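You operate a simulated robot arm through the tools that you are given. There is no shell and no other tool. Be economical: measure what you need, move in short steps, check, and stop when the job is done.

You run a simulated robot arm. Do the job below in one go: nothing can be reset, and whatever is moved stays where it is left.

TASK
Padlock the wrapper, then take the weight off the dancer to ease the tight film.
Fine: isolator off first; stand the weight on the parts shelf and set the brake to MID. Set down upright: weight.
Where things are to end (x, y in the base frame): weight within 60 mm of [450, 610].

The check looks at the end state, three seconds after you hand in, the way a careful person would. Anything else that was tipped, shoved, dropped, spilled or broken makes it a failure.

THE ROBOT
A 6-joint arm with a two-finger parallel gripper, fixed in place. Base frame: the origin is at the foot of the arm, x ahead of it, y to its left, z up. Units: mm, rad, N and s.
With the tool pointing down near the work surface it reaches from about 340 to 820 mm from the base axis. Its first joint turns from -2.897 to 2.897 rad. Payload 3.91 kg.
The tool frame sits at the grasp point between the pads (the TCP): z along the fingers, y along the line on which they close. The tips reach 30 mm beyond it. The gripper opens to 110 mm. The fingers are 20 mm wide and 10 mm thick; the gripper's body (48 by 112 mm) begins 55 mm behind the TCP.
Orientation is told as [roll, pitch, yaw] about the base's x, y, z axes, in that order, counted from this pose: with the fingers straight down and closing along the base's y, the tool's x points along the base's -x, its y along +y and its z along -z.

THE INTERFACE
- The arm moves only by the tool play_rows. Its argument "plan" is one flat list of numbers, 6 for each row, row after row: the shift along the base's x, y, z in mm, then the turn, a rotation vector about the base's x, y, z in rad. In form: [x, y, z, ax, ay, az, x, y, z, ax, ay, az, ...]. A call has 1 to 8 rows; each row shifts and turns the commanded pose from where the row before left it. "jaw" is the gripper command, from -1 (shut) to 1 (fully open), values between in proportion, set as the call begins (left out, the last holds). Each row takes 0.2 s and may step no farther than 50 mm and 0.15 rad from the row before; otherwise, or with a gripper value out of range, the whole call is refused. Where a pose cannot be reached the arm comes as near as it can. A force on the tool above 90 N (or 10 N above the force at the start of the call, whichever is more), or a blocked arm, ends the call early, and 0.2 s more pass. Each finger travels about 45 mm/s and halts on what it meets, pressing with about 34 N; the grip force reading is that of the motor and also rises with nothing between the fingers. The clock runs only during rows and for 0.2 s after the last one: add rows that do not move to give the fingers time. It gives the time, the measured TCP pose, the force on the tool (base axes), the opening and the grip force at its end, in the units of the frame above (readings bear some noise), with the torque about the TCP (base axes, N m) and any sound that the robot's microphone picked up.
- Cameras (640 x 400 px; columns grow to the right, rows downward): "scene" is fixed at [401.4, -501.4, 1315.3]; the picture's right is [0.97, -0.24, 0.00], its down [-0.04, -0.16, -0.99] and it looks along [0.24, 0.96, -0.16] (base axes); focal length 214 px, centre (320, 200). "wrist" rides on the gripper at [77, 7, -115] in the tool frame; the picture's right is [-0.09, 1.00, 0.00], its down [-0.80, -0.07, -0.59] and it looks along [-0.59, -0.05, 0.80] (tool axes); focal length 270 px, centre (320, 200). There is no depth. A picture from a camera that has moved, and an enlarged one, comes with that camera's place and axes in the base frame and with its lens.
- grab_frame(camera): a new picture of that camera. It takes no simulated time.
- lift_body(by): slides the trunk up (or, below 0, down) by that many mm; the arm rides with it, the base frame stays. It gives what a move gives, with no picture.
- close_up(camera, box): a new picture of the part [left, top, right, bottom] of that camera's present view, enlarged. It takes no simulated time.
- job_done(): hands the job in; it is judged then, once.

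Work in short steps. Places have to be worked out from the pictures, the camera data and where the tool is seen: move nearer, look again, correct. Check each grasp and each placing, and mend what went wrong. You have 120 turns and 64 pictures in all, those below and enlarged ones among them. Open the gripper and draw the arm clear of the work before you hand the job in, unless the task says otherwise; then end with one line.

The tools are called after "Request:" as name(argument=value, ...) on one line, values as JSON. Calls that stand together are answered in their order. play_rows: Moves the arm, as the interface text tells. Its arguments: {"type":"object","properties":{"plan":{"type":"array"},"jaw":{"type":"number"}},"required":["plan"]} The other tools are called the same way: lift_body (by) slides the trunk up or down; grab_frame (camera) takes a picture; close_up (camera, box) takes an enlarged picture of a part of a camera's view; job_done () hands the job in.

At the start:

```text
time_s: 0.0
tool_pos: [318.6, 147.9, 1519.5]
tool_rot: [0.0, 0.0, 0.0]
wrist_force: [0.4, 0.0, 0.8]
moment: [-0.03, 0.01, -0.01]
grip_width: 110.0
finger_force: 0.2
trunk travel left (down, up): [-559.0, 51.0]
```

scene: 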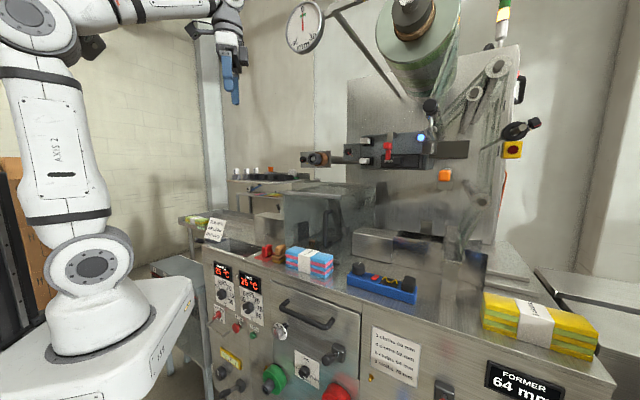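
wrist: 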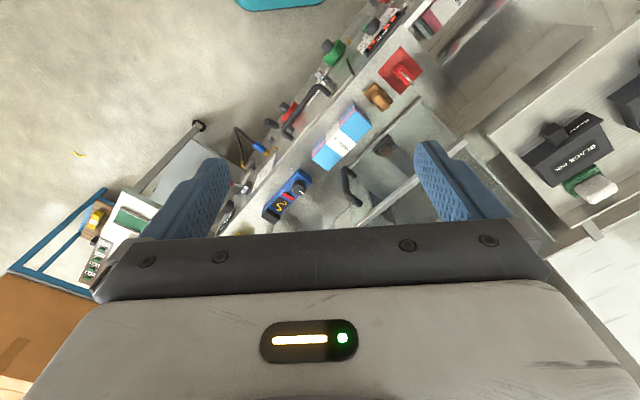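

I'll enlarge parts of the scene view to identify the isolator, padlock, dancer weight, brake and shelf.

Request:
close_up(camera="scene", box=[180, 220, 420, 400])

Request:
close_up(camera="scene", box=[280, 80, 560, 255])

Request:
close_up(camera="scene", box=[170, 150, 330, 270])

```text
2.22 times, centred on (300, 310) of scene
camera zoom: at [401.4, -501.4, 1315.3], right [0.97, -0.24, 0.0], down [-0.04, -0.16, -0.99], along [0.24, 0.96, -0.16], focal length 477 px, centre (364, -44)
```

zoom: 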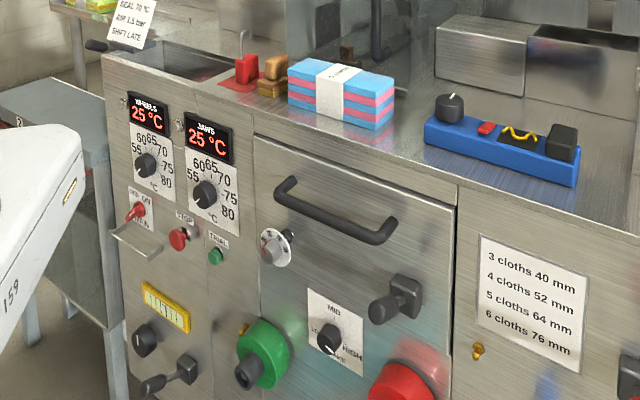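

```text
2.29 times, centred on (420, 168) of scene
camera zoom: at [401.4, -501.4, 1315.3], right [0.97, -0.24, 0.0], down [-0.04, -0.16, -0.99], along [0.24, 0.96, -0.16], focal length 490 px, centre (91, 274)
```

zoom: 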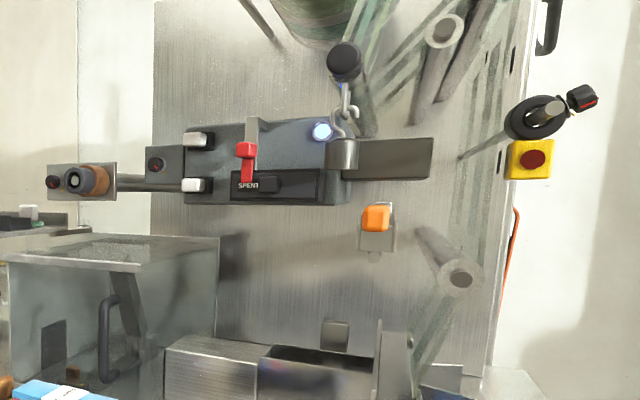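

```text
3.33 times, centred on (250, 210) of scene
camera zoom: at [401.4, -501.4, 1315.3], right [0.97, -0.24, 0.0], down [-0.04, -0.16, -0.99], along [0.24, 0.96, -0.16], focal length 715 px, centre (553, 167)
```

zoom: 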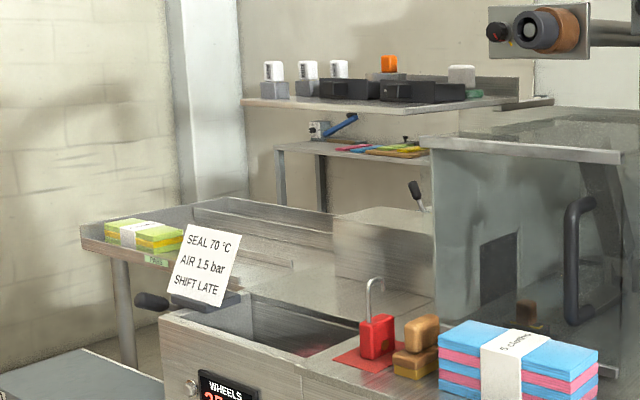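

Locating details: I'll zoom tightly on the front panel controls and the dancer/weight region.

Request:
close_up(camera="scene", box=[200, 290, 360, 400])

Request:
close_up(camera="scene", box=[400, 80, 480, 180])

Request:
close_up(camera="scene", box=[480, 60, 560, 170])

Request:
close_up(camera="scene", box=[400, 300, 640, 400])

Request:
close_up(camera="wrist", box=[240, 0, 480, 160])

```text
3.64 times, centred on (280, 345) of scene
camera zoom: at [401.4, -501.4, 1315.3], right [0.97, -0.24, 0.0], down [-0.04, -0.16, -0.99], along [0.24, 0.96, -0.16], focal length 780 px, centre (466, -327)
```

zoom: 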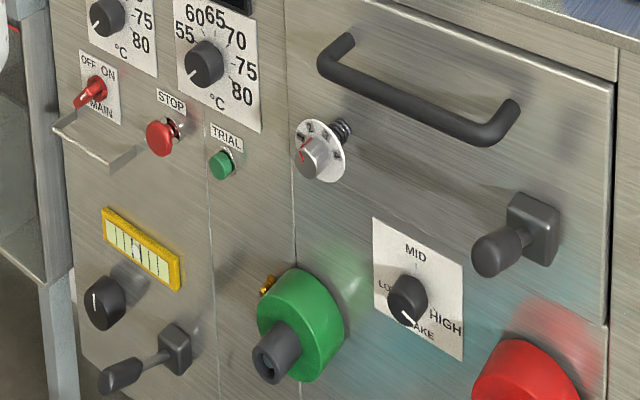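

```text
4.00 times, centred on (440, 130) of scene
camera zoom: at [401.4, -501.4, 1315.3], right [0.97, -0.24, 0.0], down [-0.04, -0.16, -0.99], along [0.24, 0.96, -0.16], focal length 858 px, centre (-160, 480)
```

zoom: 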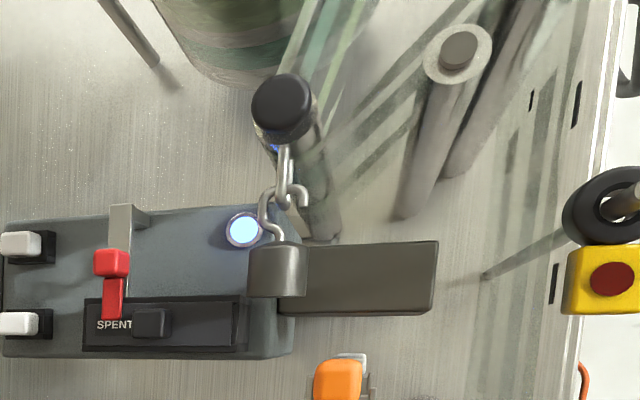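

```text
3.64 times, centred on (520, 115) of scene
camera zoom: at [401.4, -501.4, 1315.3], right [0.97, -0.24, 0.0], down [-0.04, -0.16, -0.99], along [0.24, 0.96, -0.16], focal length 780 px, centre (-407, 509)
```

zoom: 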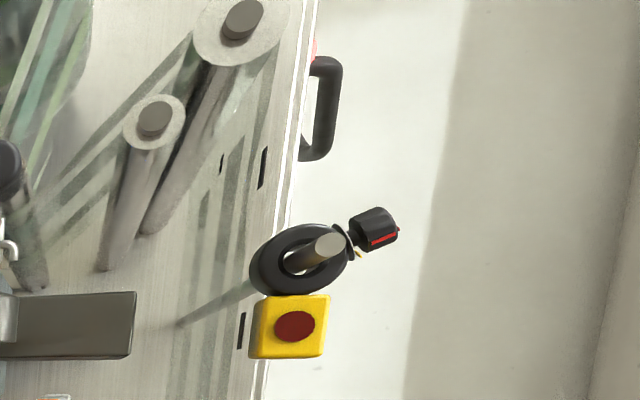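

```text
2.67 times, centred on (520, 350) of scene
camera zoom: at [401.4, -501.4, 1315.3], right [0.97, -0.24, 0.0], down [-0.04, -0.16, -0.99], along [0.24, 0.96, -0.16], focal length 572 px, centre (-213, -200)
```

zoom: 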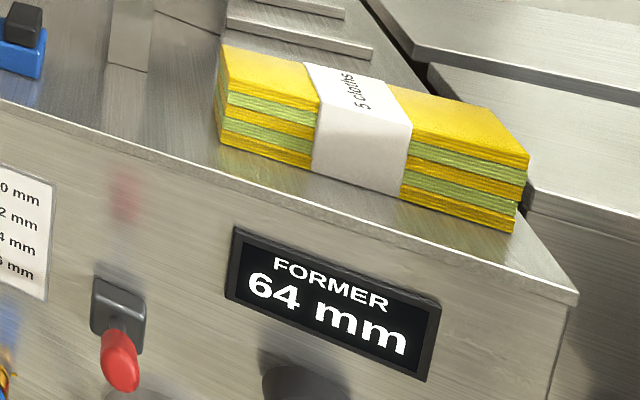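

```text
2.50 times, centred on (360, 80) of wrist
camera zoom: at [241.5, 156.2, 1634.8], right [0.09, 1.0, 0.0], down [0.8, -0.07, 0.59], along [0.59, -0.05, -0.8], focal length 676 px, centre (220, 500)
```

zoom: 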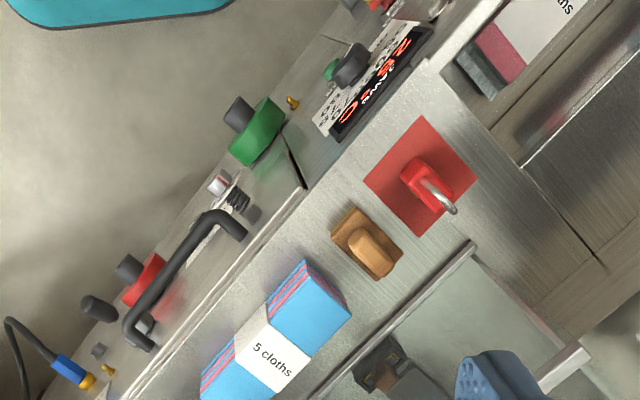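

The panel seems to face the arm at about 43° azimuth, ~440 mm away, and the padlock is near (390, 335, 965). I'll yaw the tool toward the machine and tilt it for a better look from up here.

Request:
play_rows(plan=[-12, 18, 0, 0, 0, 0.15, -12, 18, 0, 0, 0, 0.15, -12, 18, 0, 0, 0, 0.15, -12, 18, 0, 0, 0, 0.15, -12, 18, 0, 0, 0, 0.15, 0, 0, 0, 0.1, -0.107, 0, 0, 0, 0, 0.1, -0.107, 0, 0, 0, 0, 0.1, -0.107, 0], jaw=1)

Request:
grab_frame(camera="wrist")

```text
time_s: 1.8
tool_pos: [257.2, 236.8, 1520.7]
tool_rot: [0.0, -0.441, 0.751]
wrist_force: [0.4, -0.4, 0.2]
moment: [0.03, -0.02, 0.02]
grip_width: 110.0
finger_force: 0.1
trunk travel left (down, up): [-559.0, 51.0]
```

```text
53 pictures are left
camera wrist: at [165.5, 162.1, 1591.1], right [-0.62, 0.78, 0.04], down [0.39, 0.27, 0.88], along [0.68, 0.56, -0.47], focal length 270 px, centre (320, 200)
```

wrist: 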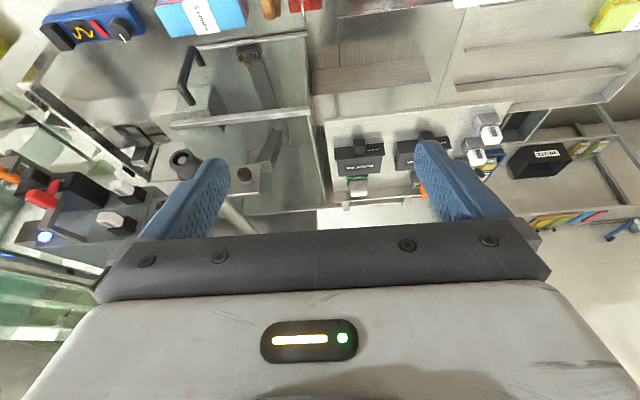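

The parts shelf with the ink boxes appears at right; I'll zoom there and at the left area where the dancer is.

Request:
close_up(camera="wrist", box=[310, 90, 530, 230])

Request:
close_up(camera="scene", box=[225, 160, 315, 215])

```text
2.86 times, centred on (420, 160) of wrist
camera zoom: at [165.5, 162.1, 1591.1], right [-0.62, 0.78, 0.04], down [0.39, 0.27, 0.88], along [0.68, 0.56, -0.47], focal length 772 px, centre (34, 314)
```

zoom: 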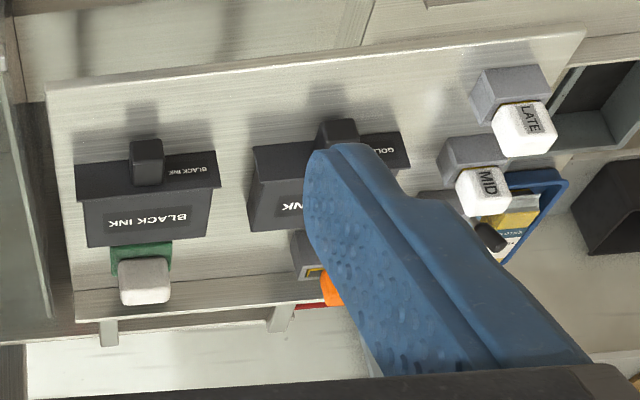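

```text
7.11 times, centred on (270, 188) of scene
camera zoom: at [401.4, -501.4, 1315.3], right [0.97, -0.24, 0.0], down [-0.04, -0.16, -0.99], along [0.24, 0.96, -0.16], focal length 1525 px, centre (676, 289)
```

zoom: 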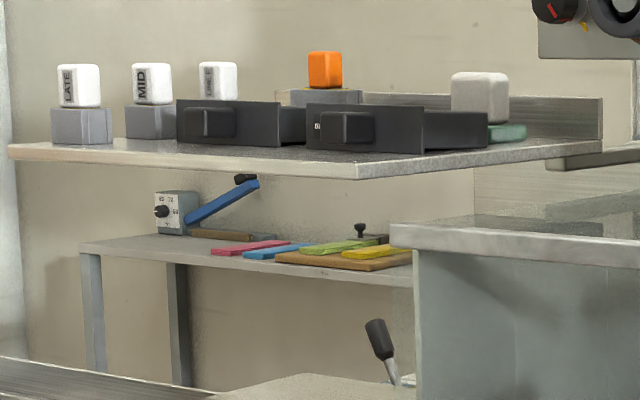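

Shelf surface ≈ z 1238, with free space behind the two ink drawers at about (465, 625). Now swing the tool to look toward the dancer weight (est. near (820, 0, 1360)).

Request:
play_rows(plan=[15, -39, 0, 0, 0, -0.125, 15, -39, 0, 0, 0, -0.125, 15, -39, 0, 0, 0, -0.125, 15, -39, 0, 0, 0, -0.125, 15, -39, 0, 0, 0, -0.125, 15, -39, 0, 0, 0, -0.125])

Request:
grab_frame(camera="wrist")

Request:
grab_frame(camera="scene")

```text
time_s: 3.2
tool_pos: [348.7, 0.4, 1520.1]
tool_rot: [0.002, -0.442, -0.002]
wrist_force: [-0.4, -0.1, 0.2]
moment: [0.0, 0.0, -0.02]
grip_width: 110.1
finger_force: 0.2
trunk travel left (down, up): [-559.0, 51.0]
```

```text
50 pictures are left
camera wrist: at [230.3, 9.6, 1590.8], right [0.08, 1.0, 0.04], down [0.47, -0.07, 0.88], along [0.88, -0.05, -0.48], focal length 270 px, centre (320, 200)
```

wrist: 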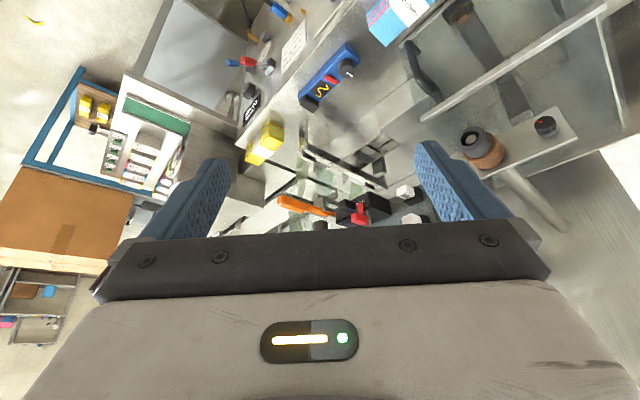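

```text
49 pictures are left
```

scene: 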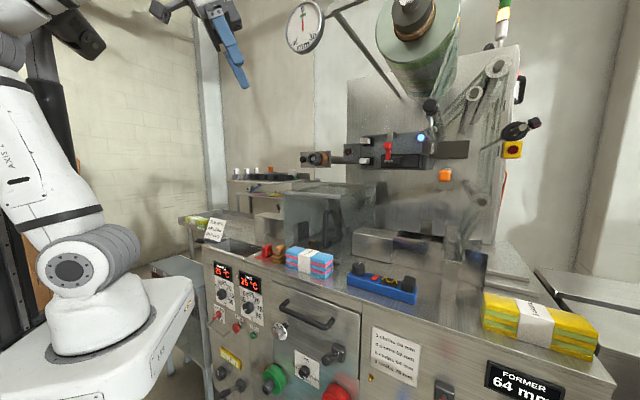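

The gripper body hides the dancer. I'll drop the trunk 180 mm and tilt the tool further so the camera looks level.

Request:
lift_body(by=-180)

Request:
play_rows(plan=[0, 0, 0, 0, -0.15, 0, 0, 0, 0, 0, -0.15, 0, 0, 0, 0, 0, -0.15, 0])

Request:
grab_frame(camera="wrist")

```text
time_s: 5.2
tool_pos: [348.5, 1.6, 1339.3]
tool_rot: [0.002, -0.441, 0.0]
wrist_force: [-0.4, 0.1, -0.7]
moment: [0.0, -0.02, -0.02]
grip_width: 110.2
finger_force: 0.1
trunk travel left (down, up): [-379.0, 231.0]
```

```text
time_s: 6.2
tool_pos: [401.1, 3.4, 1294.8]
tool_rot: [-0.003, -0.747, 0.001]
wrist_force: [-0.1, -0.5, -0.3]
moment: [-0.01, -0.02, 0.02]
grip_width: 109.9
finger_force: 0.0
trunk travel left (down, up): [-379.0, 231.0]
stopped in row 3: the arm was blocked; the commanded pose is now the measured one
```

```text
48 pictures are left
camera wrist: at [265.9, 10.9, 1326.7], right [0.07, 1.0, 0.06], down [0.18, -0.07, 0.98], along [0.98, -0.05, -0.19], focal length 270 px, centre (320, 200)
```

wrist: 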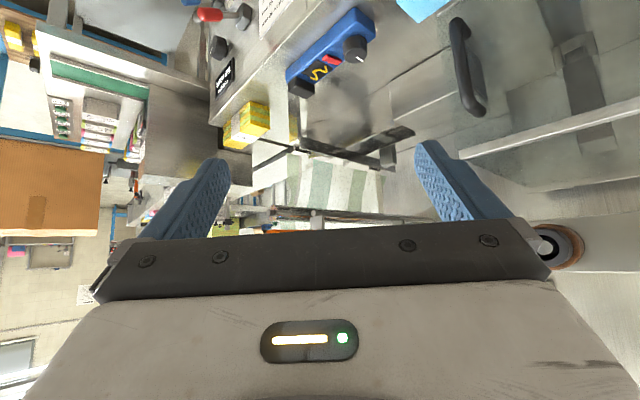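

That stop looks like a kinematic limit (no contact force). I'll raise the trunk so the dancer comes into the free part of the view.

Request:
lift_body(by=220)

Request:
grab_frame(camera="wrist")

```text
time_s: 8.5
tool_pos: [398.7, 2.0, 1516.2]
tool_rot: [-0.001, -0.753, 0.0]
wrist_force: [-0.1, 0.3, 0.7]
moment: [-0.02, -0.04, -0.02]
grip_width: 110.0
finger_force: 0.1
trunk travel left (down, up): [-599.0, 11.0]
```

```text
47 pictures are left
camera wrist: at [263.8, 10.8, 1547.8], right [0.07, 1.0, 0.06], down [0.18, -0.07, 0.98], along [0.98, -0.05, -0.18], focal length 270 px, centre (320, 200)
```

wrist: 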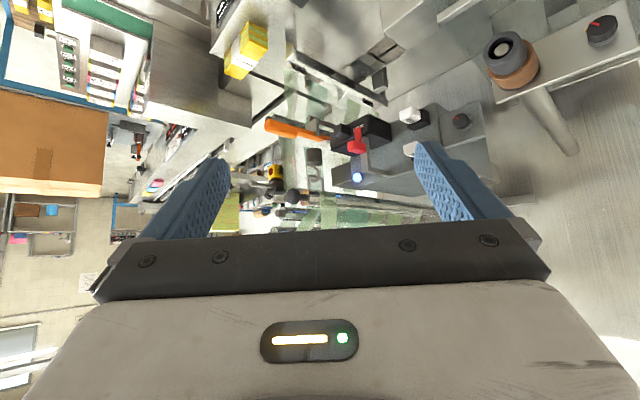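

Request:
close_up(camera="wrist", box=[240, 100, 420, 230])

```text
3.08 times, centred on (330, 165) of wrist
camera zoom: at [263.8, 10.8, 1547.8], right [0.07, 1.0, 0.06], down [0.18, -0.07, 0.98], along [0.98, -0.05, -0.18], focal length 832 px, centre (289, 308)
```

zoom: 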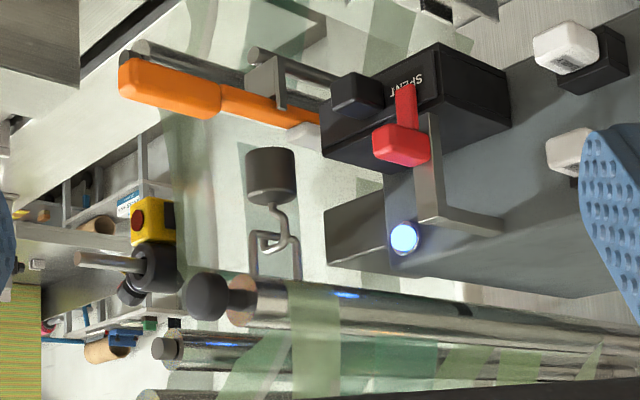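

The weight is a small cylinder (~36 mm dia, ~37 mm tall) centred about (806, -25, 1357), its hook over a wire bail. I'll zoom on the hook from both cameras.

Request:
close_up(camera="scene", box=[420, 90, 450, 160])

Request:
close_up(camera="wrist", box=[305, 140, 350, 200])

```text
5.71 times, centred on (435, 125) of scene
camera zoom: at [401.4, -501.4, 1315.3], right [0.97, -0.24, 0.0], down [-0.04, -0.16, -0.99], along [0.24, 0.96, -0.16], focal length 1226 px, centre (-337, 629)
```

zoom: 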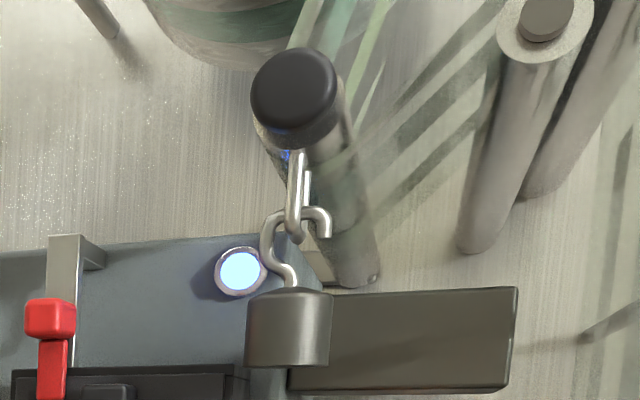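

```text
6.67 times, centred on (328, 170) of wrist
camera zoom: at [263.8, 10.8, 1547.8], right [0.07, 1.0, 0.06], down [0.18, -0.07, 0.98], along [0.98, -0.05, -0.18], focal length 1802 px, centre (270, 400)
```

zoom: 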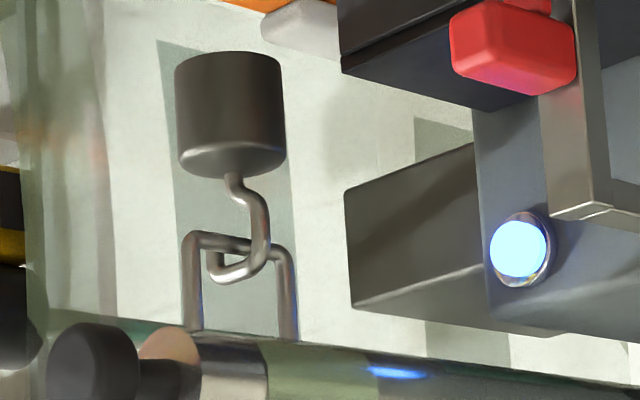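

Weight plan is clear (hook opens downward with its tip on the right; lift ~10 mm, shift left, withdraw). First comes the isolator and padlock, so I'll swing to the left end of the front panel to inspect it.

Request:
play_rows(plan=[-1.3, 43.3, 0, 0, 0, 0.0625, -7.7, 44.7, 0, 0, 0, 0.0625, -12.7, 43.6, 0, 0, 0, 0.0625, -17.5, 41.8, 0, 0, 0, 0.0625, -22.2, 39.6, 0, 0, 0, 0.0625, -26.6, 36.8, 0, 0, 0, 0.0625, -30.5, 33.6, 0, 0, 0, 0.0625, -34, 29.9, 0, 0, 0, 0.0625])

Request:
play_rows(plan=[-37.2, 25.7, 0, 0, 0, 0.0625, -40, 21.5, 0, 0, 0, 0.0625, -42.4, 16.9, 0, 0, 0, 0.0625, -43.6, 11.9, 0, 0, 0, 0.0625])

Request:
lift_body(by=-300)

Request:
grab_frame(camera="wrist")

```text
time_s: 10.3
tool_pos: [245.7, 316.4, 1517.4]
tool_rot: [-0.001, -0.752, 0.501]
wrist_force: [-0.5, 0.7, -0.1]
moment: [-0.03, 0.0, 0.01]
grip_width: 109.9
finger_force: 0.0
trunk travel left (down, up): [-599.0, 11.0]
```

```text
time_s: 11.4
tool_pos: [154.1, 363.9, 1523.6]
tool_rot: [0.043, -0.756, 0.538]
wrist_force: [-0.3, -0.8, 0.4]
moment: [0.02, -0.02, -0.03]
grip_width: 109.8
finger_force: 0.1
trunk travel left (down, up): [-599.0, 11.0]
stopped in row 4: the arm was blocked; the commanded pose is now the measured one
```

```text
time_s: 14.4
tool_pos: [151.6, 367.8, 1224.0]
tool_rot: [0.039, -0.756, 0.544]
wrist_force: [0.0, -0.1, 0.3]
moment: [0.01, 0.02, -0.03]
grip_width: 110.2
finger_force: 0.0
trunk travel left (down, up): [-299.0, 311.0]
```

```text
43 pictures are left
camera wrist: at [35.2, 302.0, 1255.2], right [-0.48, 0.87, 0.09], down [0.2, 0.01, 0.98], along [0.85, 0.49, -0.18], focal length 270 px, centre (320, 200)
```

wrist: 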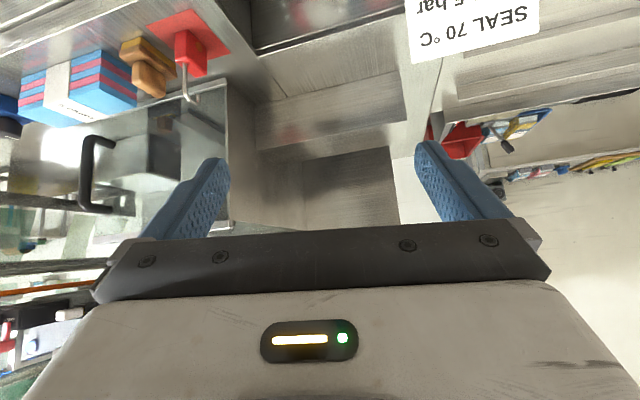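

The wrist hit a joint limit but the view is useful. The space in front of the panel is clear below, so I'll lower the trunk to look at the panel controls.

Request:
lift_body(by=-290)

Request:
grab_frame(camera="wrist")

```text
time_s: 17.3
tool_pos: [152.0, 368.7, 932.2]
tool_rot: [0.036, -0.755, 0.548]
wrist_force: [0.8, -0.1, -0.5]
moment: [0.03, -0.02, -0.02]
grip_width: 110.0
finger_force: 0.0
trunk travel left (down, up): [-9.0, 601.0]
```

```text
42 pictures are left
camera wrist: at [35.1, 302.0, 964.2], right [-0.48, 0.87, 0.09], down [0.2, 0.01, 0.98], along [0.85, 0.49, -0.18], focal length 270 px, centre (320, 200)
```

wrist: 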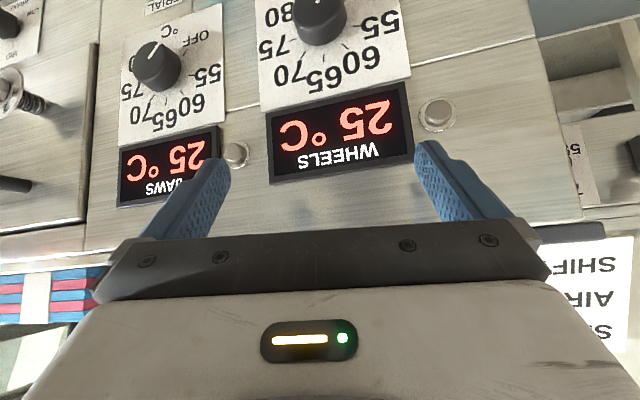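

Trunk is nearly at its lower end; I'll lower with the arm itself to see the MAIN switch region.

Request:
play_rows(plan=[0, 0, -45, 0, 0, 0, 0, 0, -45, 0, 0, 0, 0, 0, -45, 0, 0, 0, 0, 0, -45, 0, 0, 0])

Request:
grab_frame(camera="wrist")

```text
time_s: 18.3
tool_pos: [151.3, 365.9, 755.5]
tool_rot: [0.047, -0.758, 0.541]
wrist_force: [0.1, -0.7, -0.1]
moment: [0.02, 0.0, 0.02]
grip_width: 109.7
finger_force: 0.0
trunk travel left (down, up): [-9.0, 601.0]
```

```text
41 pictures are left
camera wrist: at [33.9, 298.4, 786.1], right [-0.49, 0.87, 0.09], down [0.2, 0.01, 0.98], along [0.85, 0.49, -0.18], focal length 270 px, centre (320, 200)
```

wrist: 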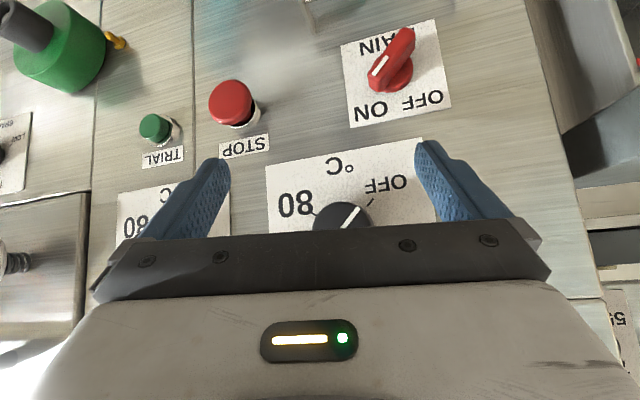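

MAIN is the red rotary switch with OFF/ON. I'll zoom in on it and the bracket.

Request:
close_up(camera="wrist", box=[290, 0, 470, 140])

Request:
close_up(camera="scene", box=[205, 295, 245, 335])

```text
2.86 times, centred on (380, 70) of wrist
camera zoom: at [33.9, 298.4, 786.1], right [-0.49, 0.87, 0.09], down [0.2, 0.01, 0.98], along [0.85, 0.49, -0.18], focal length 772 px, centre (149, 571)
```

zoom: 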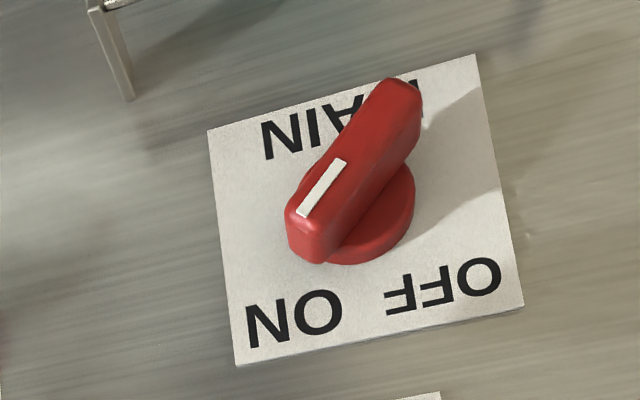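

```text
10.00 times, centred on (225, 315) of scene
camera zoom: at [401.4, -501.4, 1315.3], right [0.97, -0.24, 0.0], down [-0.04, -0.16, -0.99], along [0.24, 0.96, -0.16], focal length 2145 px, centre (1270, -950)
```

zoom: 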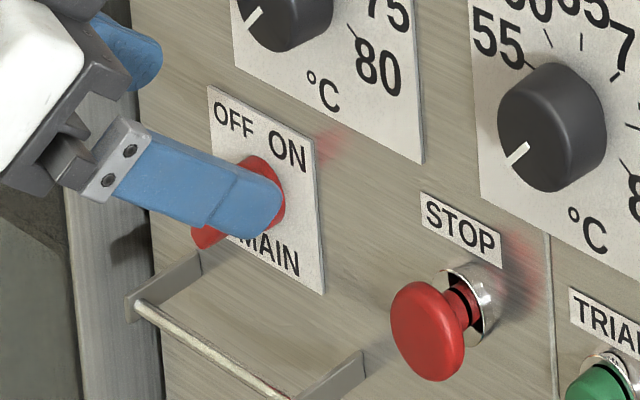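

MAIN plate is at about (172, 458, 650) on a panel whose inward normal is az ≈44°; the pointer is at ON and must turn ~85° counter-clockwise. I'll move in front of it and try to bring the tool horizontal.

Request:
play_rows(plan=[-25, 17, -35, 0, 0, 0.11, -25, 16, -35, 0, 0, 0.11, 0, 0, -35, 0.104, -0.108, 0, 0, 0, 0, 0.104, -0.108, 0, 0, 0, 0, 0.104, -0.108, 0])

```text
time_s: 19.5
tool_pos: [101.4, 400.6, 650.0]
tool_rot: [0.051, -1.209, 0.757]
wrist_force: [-0.2, 0.4, 0.9]
moment: [0.01, 0.02, 0.01]
grip_width: 110.0
finger_force: 0.2
trunk travel left (down, up): [-9.0, 601.0]
```

Horizontal is reachable. I'll finish leveling the tool, align it with the panel normal, roll 45° to match the handle blade, and narrow the jaw.

Request:
play_rows(plan=[2, -3, 0, 0.083, -0.086, -0.03, 2, -3, 0, 0.083, -0.086, 0, 0, 0, 0, 0.085, -0.088, 0], jaw=0.1)

Request:
play_rows(plan=[0, 0, 0, 0.094, 0.091, 0, 0, 0, 0, 0.094, 0.091, 0, 0, 0, 0, 0.094, 0.091, 0, 0, 0, 0, 0.094, 0.091, 0, 0, 0, 0, 0.094, 0.091, 0, 0, 0, 0, 0.094, 0.091, 0])

Request:
grab_frame(camera="wrist")

```text
time_s: 20.3
tool_pos: [99.4, 409.1, 654.6]
tool_rot: [1.552, -1.557, -0.773]
wrist_force: [-0.4, -0.4, -0.6]
moment: [0.0, 0.03, 0.01]
grip_width: 60.4
finger_force: 0.1
out of reach, approached as far as the arm can: row 2, 3
trunk travel left (down, up): [-9.0, 601.0]
```

```text
time_s: 21.7
tool_pos: [124.2, 333.5, 776.4]
tool_rot: [1.561, -0.809, -0.85]
wrist_force: [-0.6, 0.8, 0.0]
moment: [0.0, 0.01, 0.01]
grip_width: 60.6
finger_force: 0.1
out of reach, approached as far as the arm can: row 3, 4, 5, 6
trunk travel left (down, up): [-9.0, 601.0]
```

```text
38 pictures are left
camera wrist: at [-0.5, 304.1, 726.0], right [-0.43, 0.5, 0.75], down [-0.05, -0.84, 0.53], along [0.9, 0.19, 0.39], focal length 270 px, centre (320, 200)
```

wrist: 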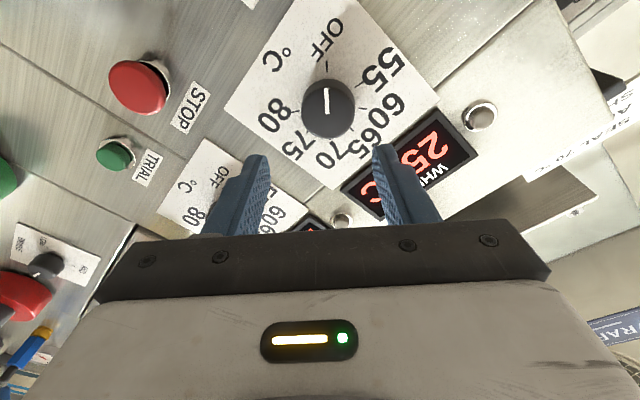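

Rolling ran out of reach since the arm is folded too tightly. Raising the trunk gives the arm more room; I'll lift 250 mm and then see the pose it holds.

Request:
lift_body(by=250)

Request:
play_rows(plan=[0, 0, 0, 0, 0, 0])

```text
time_s: 24.3
tool_pos: [126.2, 331.5, 1028.7]
tool_rot: [1.567, -0.794, -0.853]
wrist_force: [0.6, 0.6, 0.4]
moment: [-0.01, -0.02, 0.0]
grip_width: 60.5
finger_force: 0.1
trunk travel left (down, up): [-259.0, 351.0]
```

```text
time_s: 24.7
tool_pos: [125.8, 329.6, 1031.1]
tool_rot: [1.568, -0.792, -0.855]
wrist_force: [0.1, -0.9, -0.5]
moment: [0.02, 0.0, 0.01]
grip_width: 60.4
finger_force: 0.1
trunk travel left (down, up): [-259.0, 351.0]
```

The orientation is now right (horizontal, rolled 45°). I'll come straight down in front of MAIN with the trunk raised.

Request:
play_rows(plan=[-2.5, 4, -48, 0, 0, 0.01, -2.5, 4, -48, 0, 0, 0.01, -2.5, 4, -48, 0, 0, 0.01, -2.5, 4, -48, 0, 0, 0.01, -2.5, 4, -48, 0, 0, 0.01, -2.5, 4, -48, 0, 0, 0])

```text
time_s: 25.8
tool_pos: [132.0, 325.0, 1029.7]
tool_rot: [1.568, -0.789, -0.891]
wrist_force: [0.3, 0.4, -0.4]
moment: [0.01, 0.0, 0.0]
grip_width: 60.5
finger_force: 0.0
out of reach, approached as far as the arm can: row 1, 2, 3, 4, 5
trunk travel left (down, up): [-259.0, 351.0]
stopped in row 5: the arm was blocked; the commanded pose is now the measured one
```

Blocked in that orientation, so I'll undo the roll and back to the 1.2 rad tilt that was reachable. I can turn the switch by pushing its pointer end with closed fingers instead.

Request:
play_rows(plan=[0, 0, 0, -0.094, -0.091, 0, 0, 0, 0, -0.094, -0.091, 0, 0, 0, 0, -0.094, -0.091, 0, 0, 0, 0, -0.094, -0.091, 0, 0, 0, 0, -0.094, -0.091, 0, 0, 0, 0, -0.094, -0.091, 0, 0, 0, 0, -0.09, 0.093, 0, 0, 0, 0, -0.09, 0.093, 0], jaw=-1)

Request:
play_rows(plan=[0, 0, 0, -0.083, 0.086, 0])

```text
time_s: 27.6
tool_pos: [125.2, 334.5, 1037.7]
tool_rot: [-0.082, -1.369, 0.793]
wrist_force: [0.1, 0.4, 0.8]
moment: [0.04, -0.01, 0.0]
grip_width: 0.1
finger_force: 34.2
out of reach, approached as far as the arm can: row 1, 3, 5
trunk travel left (down, up): [-259.0, 351.0]
```

```text
time_s: 28.0
tool_pos: [126.6, 333.6, 1037.7]
tool_rot: [-0.074, -1.249, 0.783]
wrist_force: [-0.4, -0.1, -0.6]
moment: [0.02, 0.01, -0.01]
grip_width: 0.0
finger_force: 33.7
trunk travel left (down, up): [-259.0, 351.0]
```

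Now lower the trunk back and position the closed fingertips to the right of the MAIN pointer, standing off.

Request:
lift_body(by=-250)

Request:
play_rows(plan=[5, 9, -37, 0, 0, 0, 5, 8, -37, 0, 0, 0, 4, 8, -37, 0, 0, 0])

Request:
grab_frame(camera="wrist")

```text
time_s: 30.6
tool_pos: [125.4, 333.1, 787.1]
tool_rot: [-0.075, -1.251, 0.783]
wrist_force: [0.8, -0.4, -0.3]
moment: [-0.02, -0.01, 0.01]
grip_width: 0.1
finger_force: 34.0
trunk travel left (down, up): [-9.0, 601.0]
```

```text
time_s: 31.4
tool_pos: [139.3, 361.3, 680.0]
tool_rot: [-0.075, -1.248, 0.779]
wrist_force: [-0.3, -1.0, 0.5]
moment: [-0.02, 0.0, 0.03]
grip_width: 0.0
finger_force: 33.7
out of reach, approached as far as the arm can: row 3
trunk travel left (down, up): [-9.0, 601.0]
```

```text
37 pictures are left
camera wrist: at [35.0, 281.5, 643.6], right [-0.63, 0.78, 0.06], down [-0.21, -0.24, 0.95], along [0.75, 0.58, 0.31], focal length 270 px, centre (320, 200)
```

wrist: 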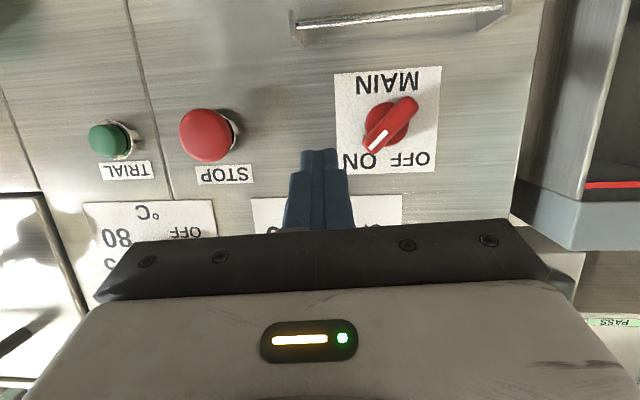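

Clear view: handle centre (172, 458, 652), and the rail right below is where the padlock should hang. Tips are right of the pointer; plunge 44 mm toward the panel, then push left.

Request:
play_rows(plan=[10.5, 10.2, 0, 0, 0, 0, 10.5, 10.2, 0, 0, 0, 0, 10.5, 10.2, 0, 0, 0, 0])

Request:
play_rows(plan=[-7, 7.2, 0, 0, 0, 0, -7, 7.2, 0, 0, 0, 0, -7, 7.2, 0, 0, 0, 0, -5, 5.2, 0, 0, 0, 0])

Request:
close_up(camera="wrist", box=[220, 0, 480, 200])

```text
time_s: 32.2
tool_pos: [171.7, 392.2, 681.2]
tool_rot: [-0.077, -1.253, 0.785]
wrist_force: [0.1, -0.2, -0.1]
moment: [-0.03, -0.02, -0.01]
grip_width: 0.1
finger_force: 34.4
trunk travel left (down, up): [-9.0, 601.0]
```

```text
time_s: 33.2
tool_pos: [145.4, 418.0, 680.9]
tool_rot: [-0.071, -1.253, 0.774]
wrist_force: [16.3, -16.6, 13.1]
moment: [-0.03, -0.46, -0.66]
grip_width: 0.2
finger_force: 34.0
trunk travel left (down, up): [-9.0, 601.0]
```

```text
2.00 times, centred on (350, 100) of wrist
camera zoom: at [40.7, 337.8, 644.3], right [-0.63, 0.78, 0.06], down [-0.21, -0.24, 0.95], along [0.75, 0.58, 0.31], focal length 541 px, centre (260, 400)
```

zoom: 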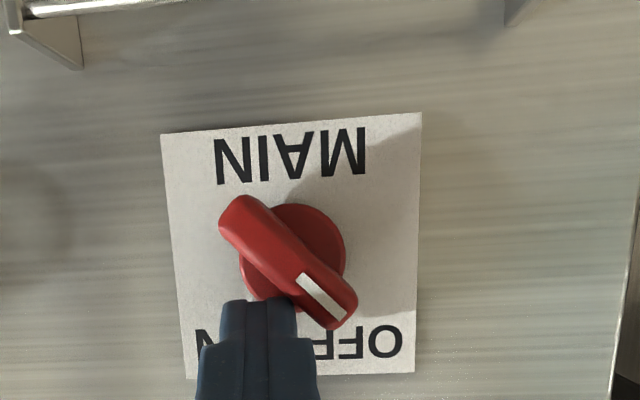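

The pointer now points to OFF with a steady contact force (likely at its stop). Back off and check that it stays.

Request:
play_rows(plan=[5, -5, 0, 0, 0, 0, -15, -15, 0, 0, 0, 0, -20, -20, 0, 0, 0, 0])

Request:
close_up(camera="wrist", box=[200, 0, 520, 200])

```text
time_s: 34.0
tool_pos: [114.6, 381.5, 679.6]
tool_rot: [-0.077, -1.25, 0.786]
wrist_force: [0.3, 0.6, 0.1]
moment: [0.01, -0.01, 0.0]
grip_width: 0.0
finger_force: 33.7
trunk travel left (down, up): [-9.0, 601.0]
```

```text
2.00 times, centred on (360, 100) of wrist
camera zoom: at [9.7, 299.7, 642.8], right [-0.63, 0.77, 0.06], down [-0.2, -0.24, 0.95], along [0.75, 0.59, 0.31], focal length 541 px, centre (240, 400)
```

zoom: 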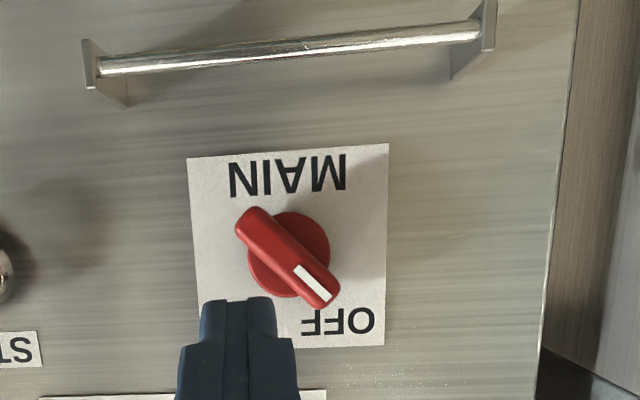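

MAIN is OFF and stays. Rail is at n≈413 (28 mm off panel), z≈590, spanning e −269…−150. Now raise and move to view the padlock closely.

Request:
lift_body(by=350)

Request:
play_rows(plan=[20, -26, 0, -0.1, 0.104, 0, 30, -20, 0, -0.1, 0.104, 0, 30, -20, 0, -0.1, 0.104, 0, 38, -20, 0, 0, 0, 0, 38, -20, 0, 0, 0, 0, 38, -20, 0, 0, 0, 0], jaw=1)

Request:
grab_frame(camera="wrist")

```text
time_s: 37.4
tool_pos: [114.9, 380.2, 1030.1]
tool_rot: [-0.074, -1.25, 0.783]
wrist_force: [0.0, 0.0, -0.7]
moment: [0.04, -0.01, 0.01]
grip_width: 0.0
finger_force: 34.6
trunk travel left (down, up): [-359.0, 251.0]
```

```text
time_s: 38.8
tool_pos: [309.8, 253.9, 1031.5]
tool_rot: [-0.063, -0.817, 0.77]
wrist_force: [0.5, -0.3, 0.3]
moment: [0.0, 0.01, -0.02]
grip_width: 109.8
finger_force: 0.0
trunk travel left (down, up): [-359.0, 251.0]
```

```text
34 pictures are left
camera wrist: at [202.6, 169.9, 1053.4], right [-0.62, 0.79, 0.02], down [0.1, 0.05, 0.99], along [0.78, 0.61, -0.11], focal length 270 px, centre (320, 200)
```

wrist: 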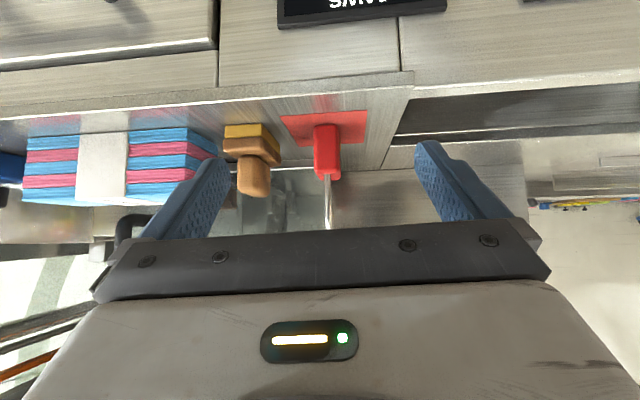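

The padlock's shackle plane lies along the panel normal, ideal for grasping with closing along e. Zoom for its shape.

Request:
close_up(camera="wrist", box=[270, 90, 390, 240])

Request:
close_up(camera="scene", box=[245, 225, 295, 270])

```text
2.67 times, centred on (330, 165) of wrist
camera zoom: at [202.6, 169.9, 1053.4], right [-0.62, 0.79, 0.02], down [0.1, 0.05, 0.99], along [0.78, 0.61, -0.11], focal length 721 px, centre (293, 293)
```

zoom: 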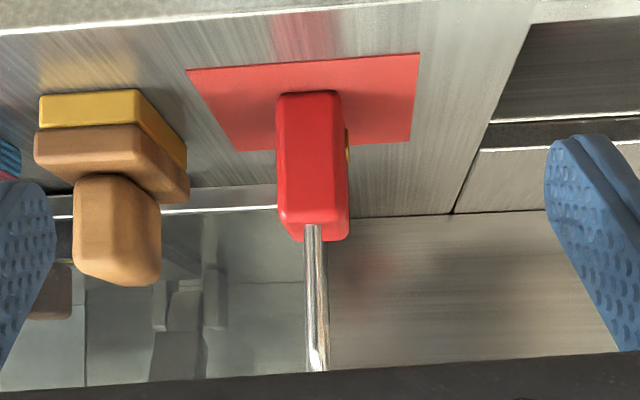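

```text
8.89 times, centred on (270, 248) of scene
camera zoom: at [401.4, -501.4, 1315.3], right [0.97, -0.24, 0.0], down [-0.04, -0.16, -0.99], along [0.24, 0.96, -0.16], focal length 1906 px, centre (764, -222)
```

zoom: 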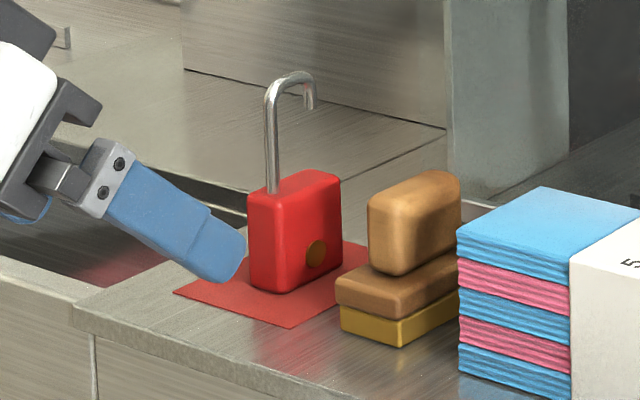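

Padlock body: n 483–530, e≈35, table z≈965, ~46 tall, shackle tall leg in front, free end toward the panel. I'll align the tool (az 44°, ~18° below horizontal) and pre-open to 40 mm.

Request:
play_rows(plan=[0, 0, -10, 0.1, -0.1035, 0.04, 0, 0, -10, 0.1, -0.1035, 0.045, 2, -2, -10, 0.1, -0.1035, 0, 0, 0, -9, 0.031, 0.03, 0, 0, 0, 0, 0, 0, 0], jaw=-0.25)

Request:
grab_frame(camera="wrist")

```text
time_s: 40.0
tool_pos: [346.8, 277.3, 1044.2]
tool_rot: [-0.045, -1.111, 0.769]
wrist_force: [0.1, -0.7, 0.4]
moment: [0.01, -0.01, 0.01]
grip_width: 41.2
finger_force: 0.1
out of reach, approached as far as the arm can: row 1, 2, 3, 4
trunk travel left (down, up): [-359.0, 251.0]
```

```text
31 pictures are left
camera wrist: at [240.1, 192.1, 1026.3], right [-0.63, 0.77, 0.06], down [-0.1, -0.16, 0.98], along [0.77, 0.62, 0.18], focal length 270 px, centre (320, 200)
```

wrist: 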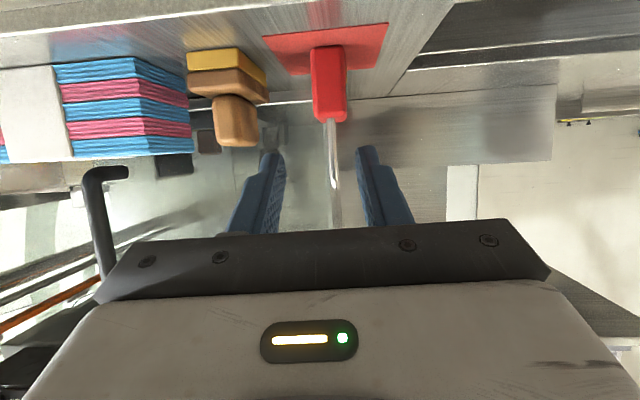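

That tilt is out of reach this low relative to the trunk. I'll return to ~46° tilt, back off, and test whether the rail location is reachable in that attitude before grasping.

Request:
play_rows(plan=[-18, -18, 0, -0.104, 0.108, 0, -18, -18, 0, -0.104, 0.108, 0, -10, -10, 0, 0, 0, 0, -35, 36, 0, 0, 0, 0, -35, 36, 0, 0, 0, 0, -35, 36, 0, 0, 0, 0, -35, 36, 0, 0, 0, 0, -35, 36, 0, 0, 0, 0])

Request:
lift_body(by=-360)

```text
refused: row 4 steps farther than a row can; nothing moved
```

```text
time_s: 41.3
tool_pos: [350.2, 278.4, 981.5]
tool_rot: [-0.049, -1.169, 0.764]
wrist_force: [-15.6, -12.8, 22.2]
moment: [0.48, 0.3, 0.6]
grip_width: 41.8
finger_force: 0.4
trunk travel left (down, up): [-274.0, 336.0]
stopped: the force on the tool passed its limit at 109 N (the readings are from after the stop); the commanded pose is now the measured one
```

The row call was refused and the trunk move then pressed the gripper on the table edge; it stopped itself. Raise back at once and look.

Request:
lift_body(by=70)

Request:
grab_frame(camera="wrist")

Request:
close_up(camera="scene", box=[180, 180, 400, 330])

```text
time_s: 42.4
tool_pos: [350.7, 280.8, 1047.5]
tool_rot: [-0.048, -1.158, 0.765]
wrist_force: [0.0, 0.4, 0.0]
moment: [0.01, 0.03, -0.01]
grip_width: 41.5
finger_force: 0.0
trunk travel left (down, up): [-344.0, 266.0]
```

```text
30 pictures are left
camera wrist: at [245.1, 196.7, 1023.2], right [-0.63, 0.77, 0.06], down [-0.14, -0.19, 0.97], along [0.76, 0.61, 0.22], focal length 270 px, centre (320, 200)
```

wrist: 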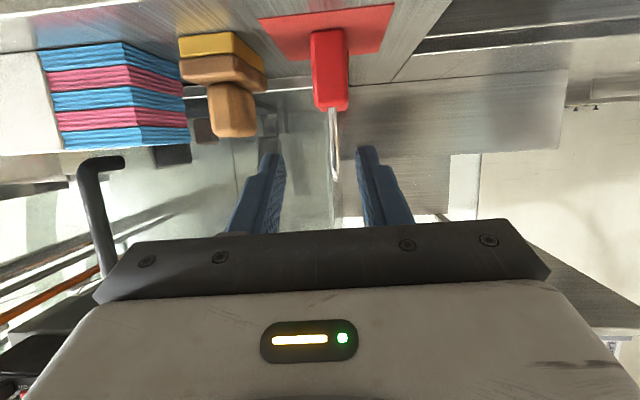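

```text
2.67 times, centred on (290, 255) of scene
camera zoom: at [401.4, -501.4, 1315.3], right [0.97, -0.24, 0.0], down [-0.04, -0.16, -0.99], along [0.24, 0.96, -0.16], focal length 572 px, centre (400, 53)
```

zoom: 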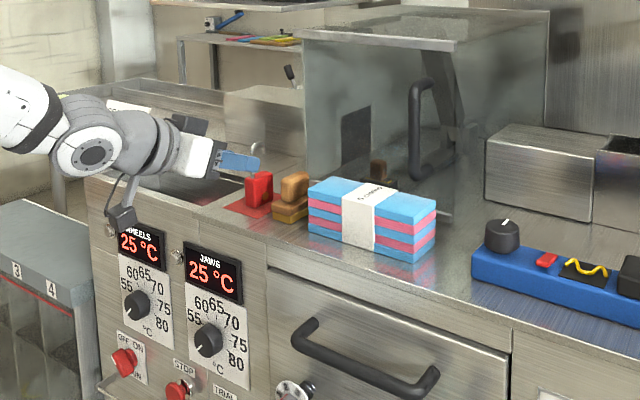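

Nothing was disturbed. Now back off and reduce tilt properly (steps under 50 mm).

Request:
play_rows(plan=[-18, -18, 0, -0.104, 0.108, 0, -18, -18, 0, -0.104, 0.108, 0, -10, -10, 0, -0.03, 0.031, 0, -30, 31, 0, 0, 0, 0, -30, 31, 0, 0, 0, 0, -30, 31, 0, 0, 0, 0, -30, 31, 0, 0, 0, 0, -30, 31, 0, 0, 0, 0])

```text
time_s: 44.2
tool_pos: [181.1, 399.1, 1051.5]
tool_rot: [-0.106, -0.977, 0.764]
wrist_force: [0.5, -0.4, 0.6]
moment: [0.0, 0.02, 0.04]
grip_width: 41.2
finger_force: 0.1
out of reach, approached as far as the arm can: row 1, 2
trunk travel left (down, up): [-344.0, 266.0]
```

Pose is n≈408, too close to go down. Retract 60 mm and reduce tilt a bit more.

Request:
play_rows(plan=[-10, -10, 0, -0.1, 0.104, 0, -14, -14, 0, 0, 0, 0, -14, -14, 0, 0, 0, 0, -14, -14, 0, 0, 0, 0])

```text
time_s: 45.2
tool_pos: [129.5, 347.4, 1050.5]
tool_rot: [-0.107, -0.833, 0.764]
wrist_force: [0.0, 0.4, -0.3]
moment: [-0.03, 0.01, -0.03]
grip_width: 41.4
finger_force: 0.0
trunk travel left (down, up): [-344.0, 266.0]
```

Request:
lift_body(by=-340)

Request:
play_rows(plan=[-12, 13, -35, 0, 0, 0.03, -12, 13, -35, 0, 0, 0.03, -12, 13, -35, 0, 0, 0.03, -4, 20, -30, 0, 0, 0])

```text
time_s: 48.5
tool_pos: [129.4, 347.9, 710.0]
tool_rot: [-0.106, -0.832, 0.766]
wrist_force: [0.3, -0.4, -0.4]
moment: [-0.02, 0.0, 0.01]
grip_width: 41.3
finger_force: 0.1
trunk travel left (down, up): [-4.0, 606.0]
```

```text
time_s: 49.5
tool_pos: [90.2, 406.8, 575.6]
tool_rot: [-0.104, -0.833, 0.854]
wrist_force: [-0.3, 0.4, 0.2]
moment: [-0.02, 0.0, 0.01]
grip_width: 41.2
finger_force: 0.0
trunk travel left (down, up): [-4.0, 606.0]
```

Rail area is reachable at this tilt (0.83). I'll quickly test the actual hang pose empty-handed (n≈396, z≈535), then back out.

Request:
play_rows(plan=[0, 6, -20, 0, 0, -0.04, 0, 0, -20, 0, 0, -0.04, 14, 16, 0, 0, 0, 0, 14, 16, 0, 0, 0, 0])

Request:
grab_frame(camera="wrist")

```text
time_s: 50.5
tool_pos: [117.2, 446.6, 535.2]
tool_rot: [-0.106, -0.832, 0.775]
wrist_force: [-0.6, 0.0, 0.2]
moment: [0.01, 0.03, -0.02]
grip_width: 41.3
finger_force: 0.1
trunk travel left (down, up): [-4.0, 606.0]
```

```text
28 pictures are left
camera wrist: at [7.1, 366.1, 555.7], right [-0.59, 0.8, -0.01], down [0.07, 0.06, 1.0], along [0.8, 0.59, -0.1], focal length 270 px, centre (320, 200)
```

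wrist: 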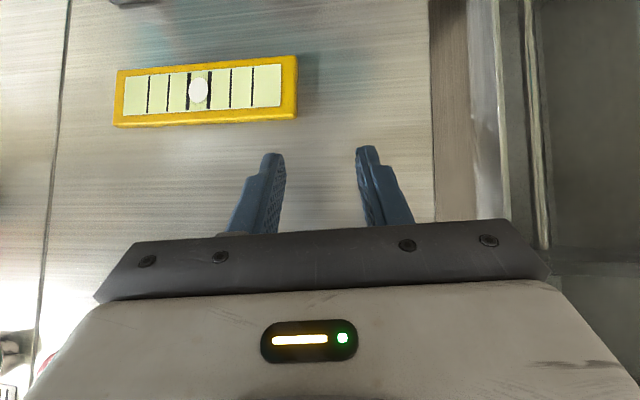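

Hang pose is reachable. Retract and correct the small roll error so the tool is exactly square to the panel (checking it's reachable here too).

Request:
play_rows(plan=[-21, -21, 0, 0, 0, 0, 0, 0, 0, 0.0514, 0.0498, 0.0782, -21, -21, 0, 0, 0, 0, 0, 0, 0, 0, 0, 0])

```text
time_s: 51.5
tool_pos: [76.6, 402.1, 535.2]
tool_rot: [-0.001, -0.833, 0.775]
wrist_force: [0.1, 0.1, -0.8]
moment: [0.01, -0.01, -0.02]
grip_width: 41.5
finger_force: 0.1
trunk travel left (down, up): [-4.0, 606.0]
```

Squared up. Raise the trunk 400 mm and then move across to the padlock standoff (n 400, e 35, z ≈1035).

Request:
lift_body(by=400)

Request:
play_rows(plan=[0, 0, 45, 0, 0, 0, 33.6, -21.3, 9, 0, 0, 0, 33.6, -21.3, 9, 0, 0, 0, 33.6, -21.3, 9, 0, 0, 0, 33.6, -21.3, 9, 0, 0, 0, 33.6, -21.3, 9, 0, 0, 0, 33.6, -21.3, 9, 0, 0, 0, 33.6, -21.3, 9, 0, 0, 0])

Request:
grab_frame(camera="wrist")

```text
time_s: 55.4
tool_pos: [77.2, 402.7, 936.0]
tool_rot: [0.0, -0.832, 0.774]
wrist_force: [0.4, -0.1, -0.3]
moment: [0.01, 0.03, 0.0]
grip_width: 41.4
finger_force: 0.1
trunk travel left (down, up): [-404.0, 206.0]
```

```text
time_s: 57.1
tool_pos: [314.8, 265.0, 1054.5]
tool_rot: [0.002, -0.835, 0.772]
wrist_force: [-0.2, -0.3, 0.2]
moment: [-0.02, 0.01, 0.06]
grip_width: 41.3
finger_force: 0.0
out of reach, approached as far as the arm can: row 4, 5
trunk travel left (down, up): [-404.0, 206.0]
```

```text
27 pictures are left
camera wrist: at [212.0, 175.7, 1075.4], right [-0.65, 0.75, 0.07], down [0.12, 0.02, 0.99], along [0.75, 0.66, -0.1], focal length 270 px, centre (320, 200)
```

wrist: 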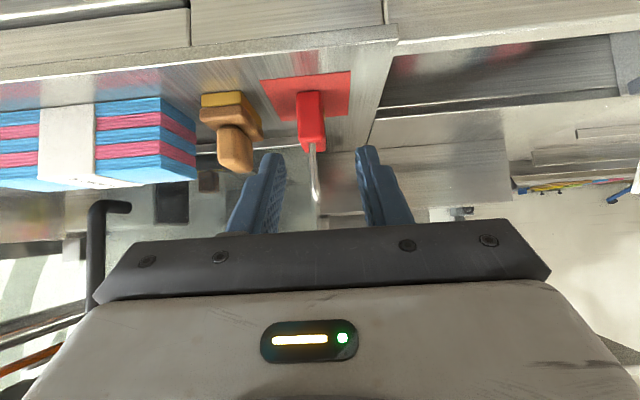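

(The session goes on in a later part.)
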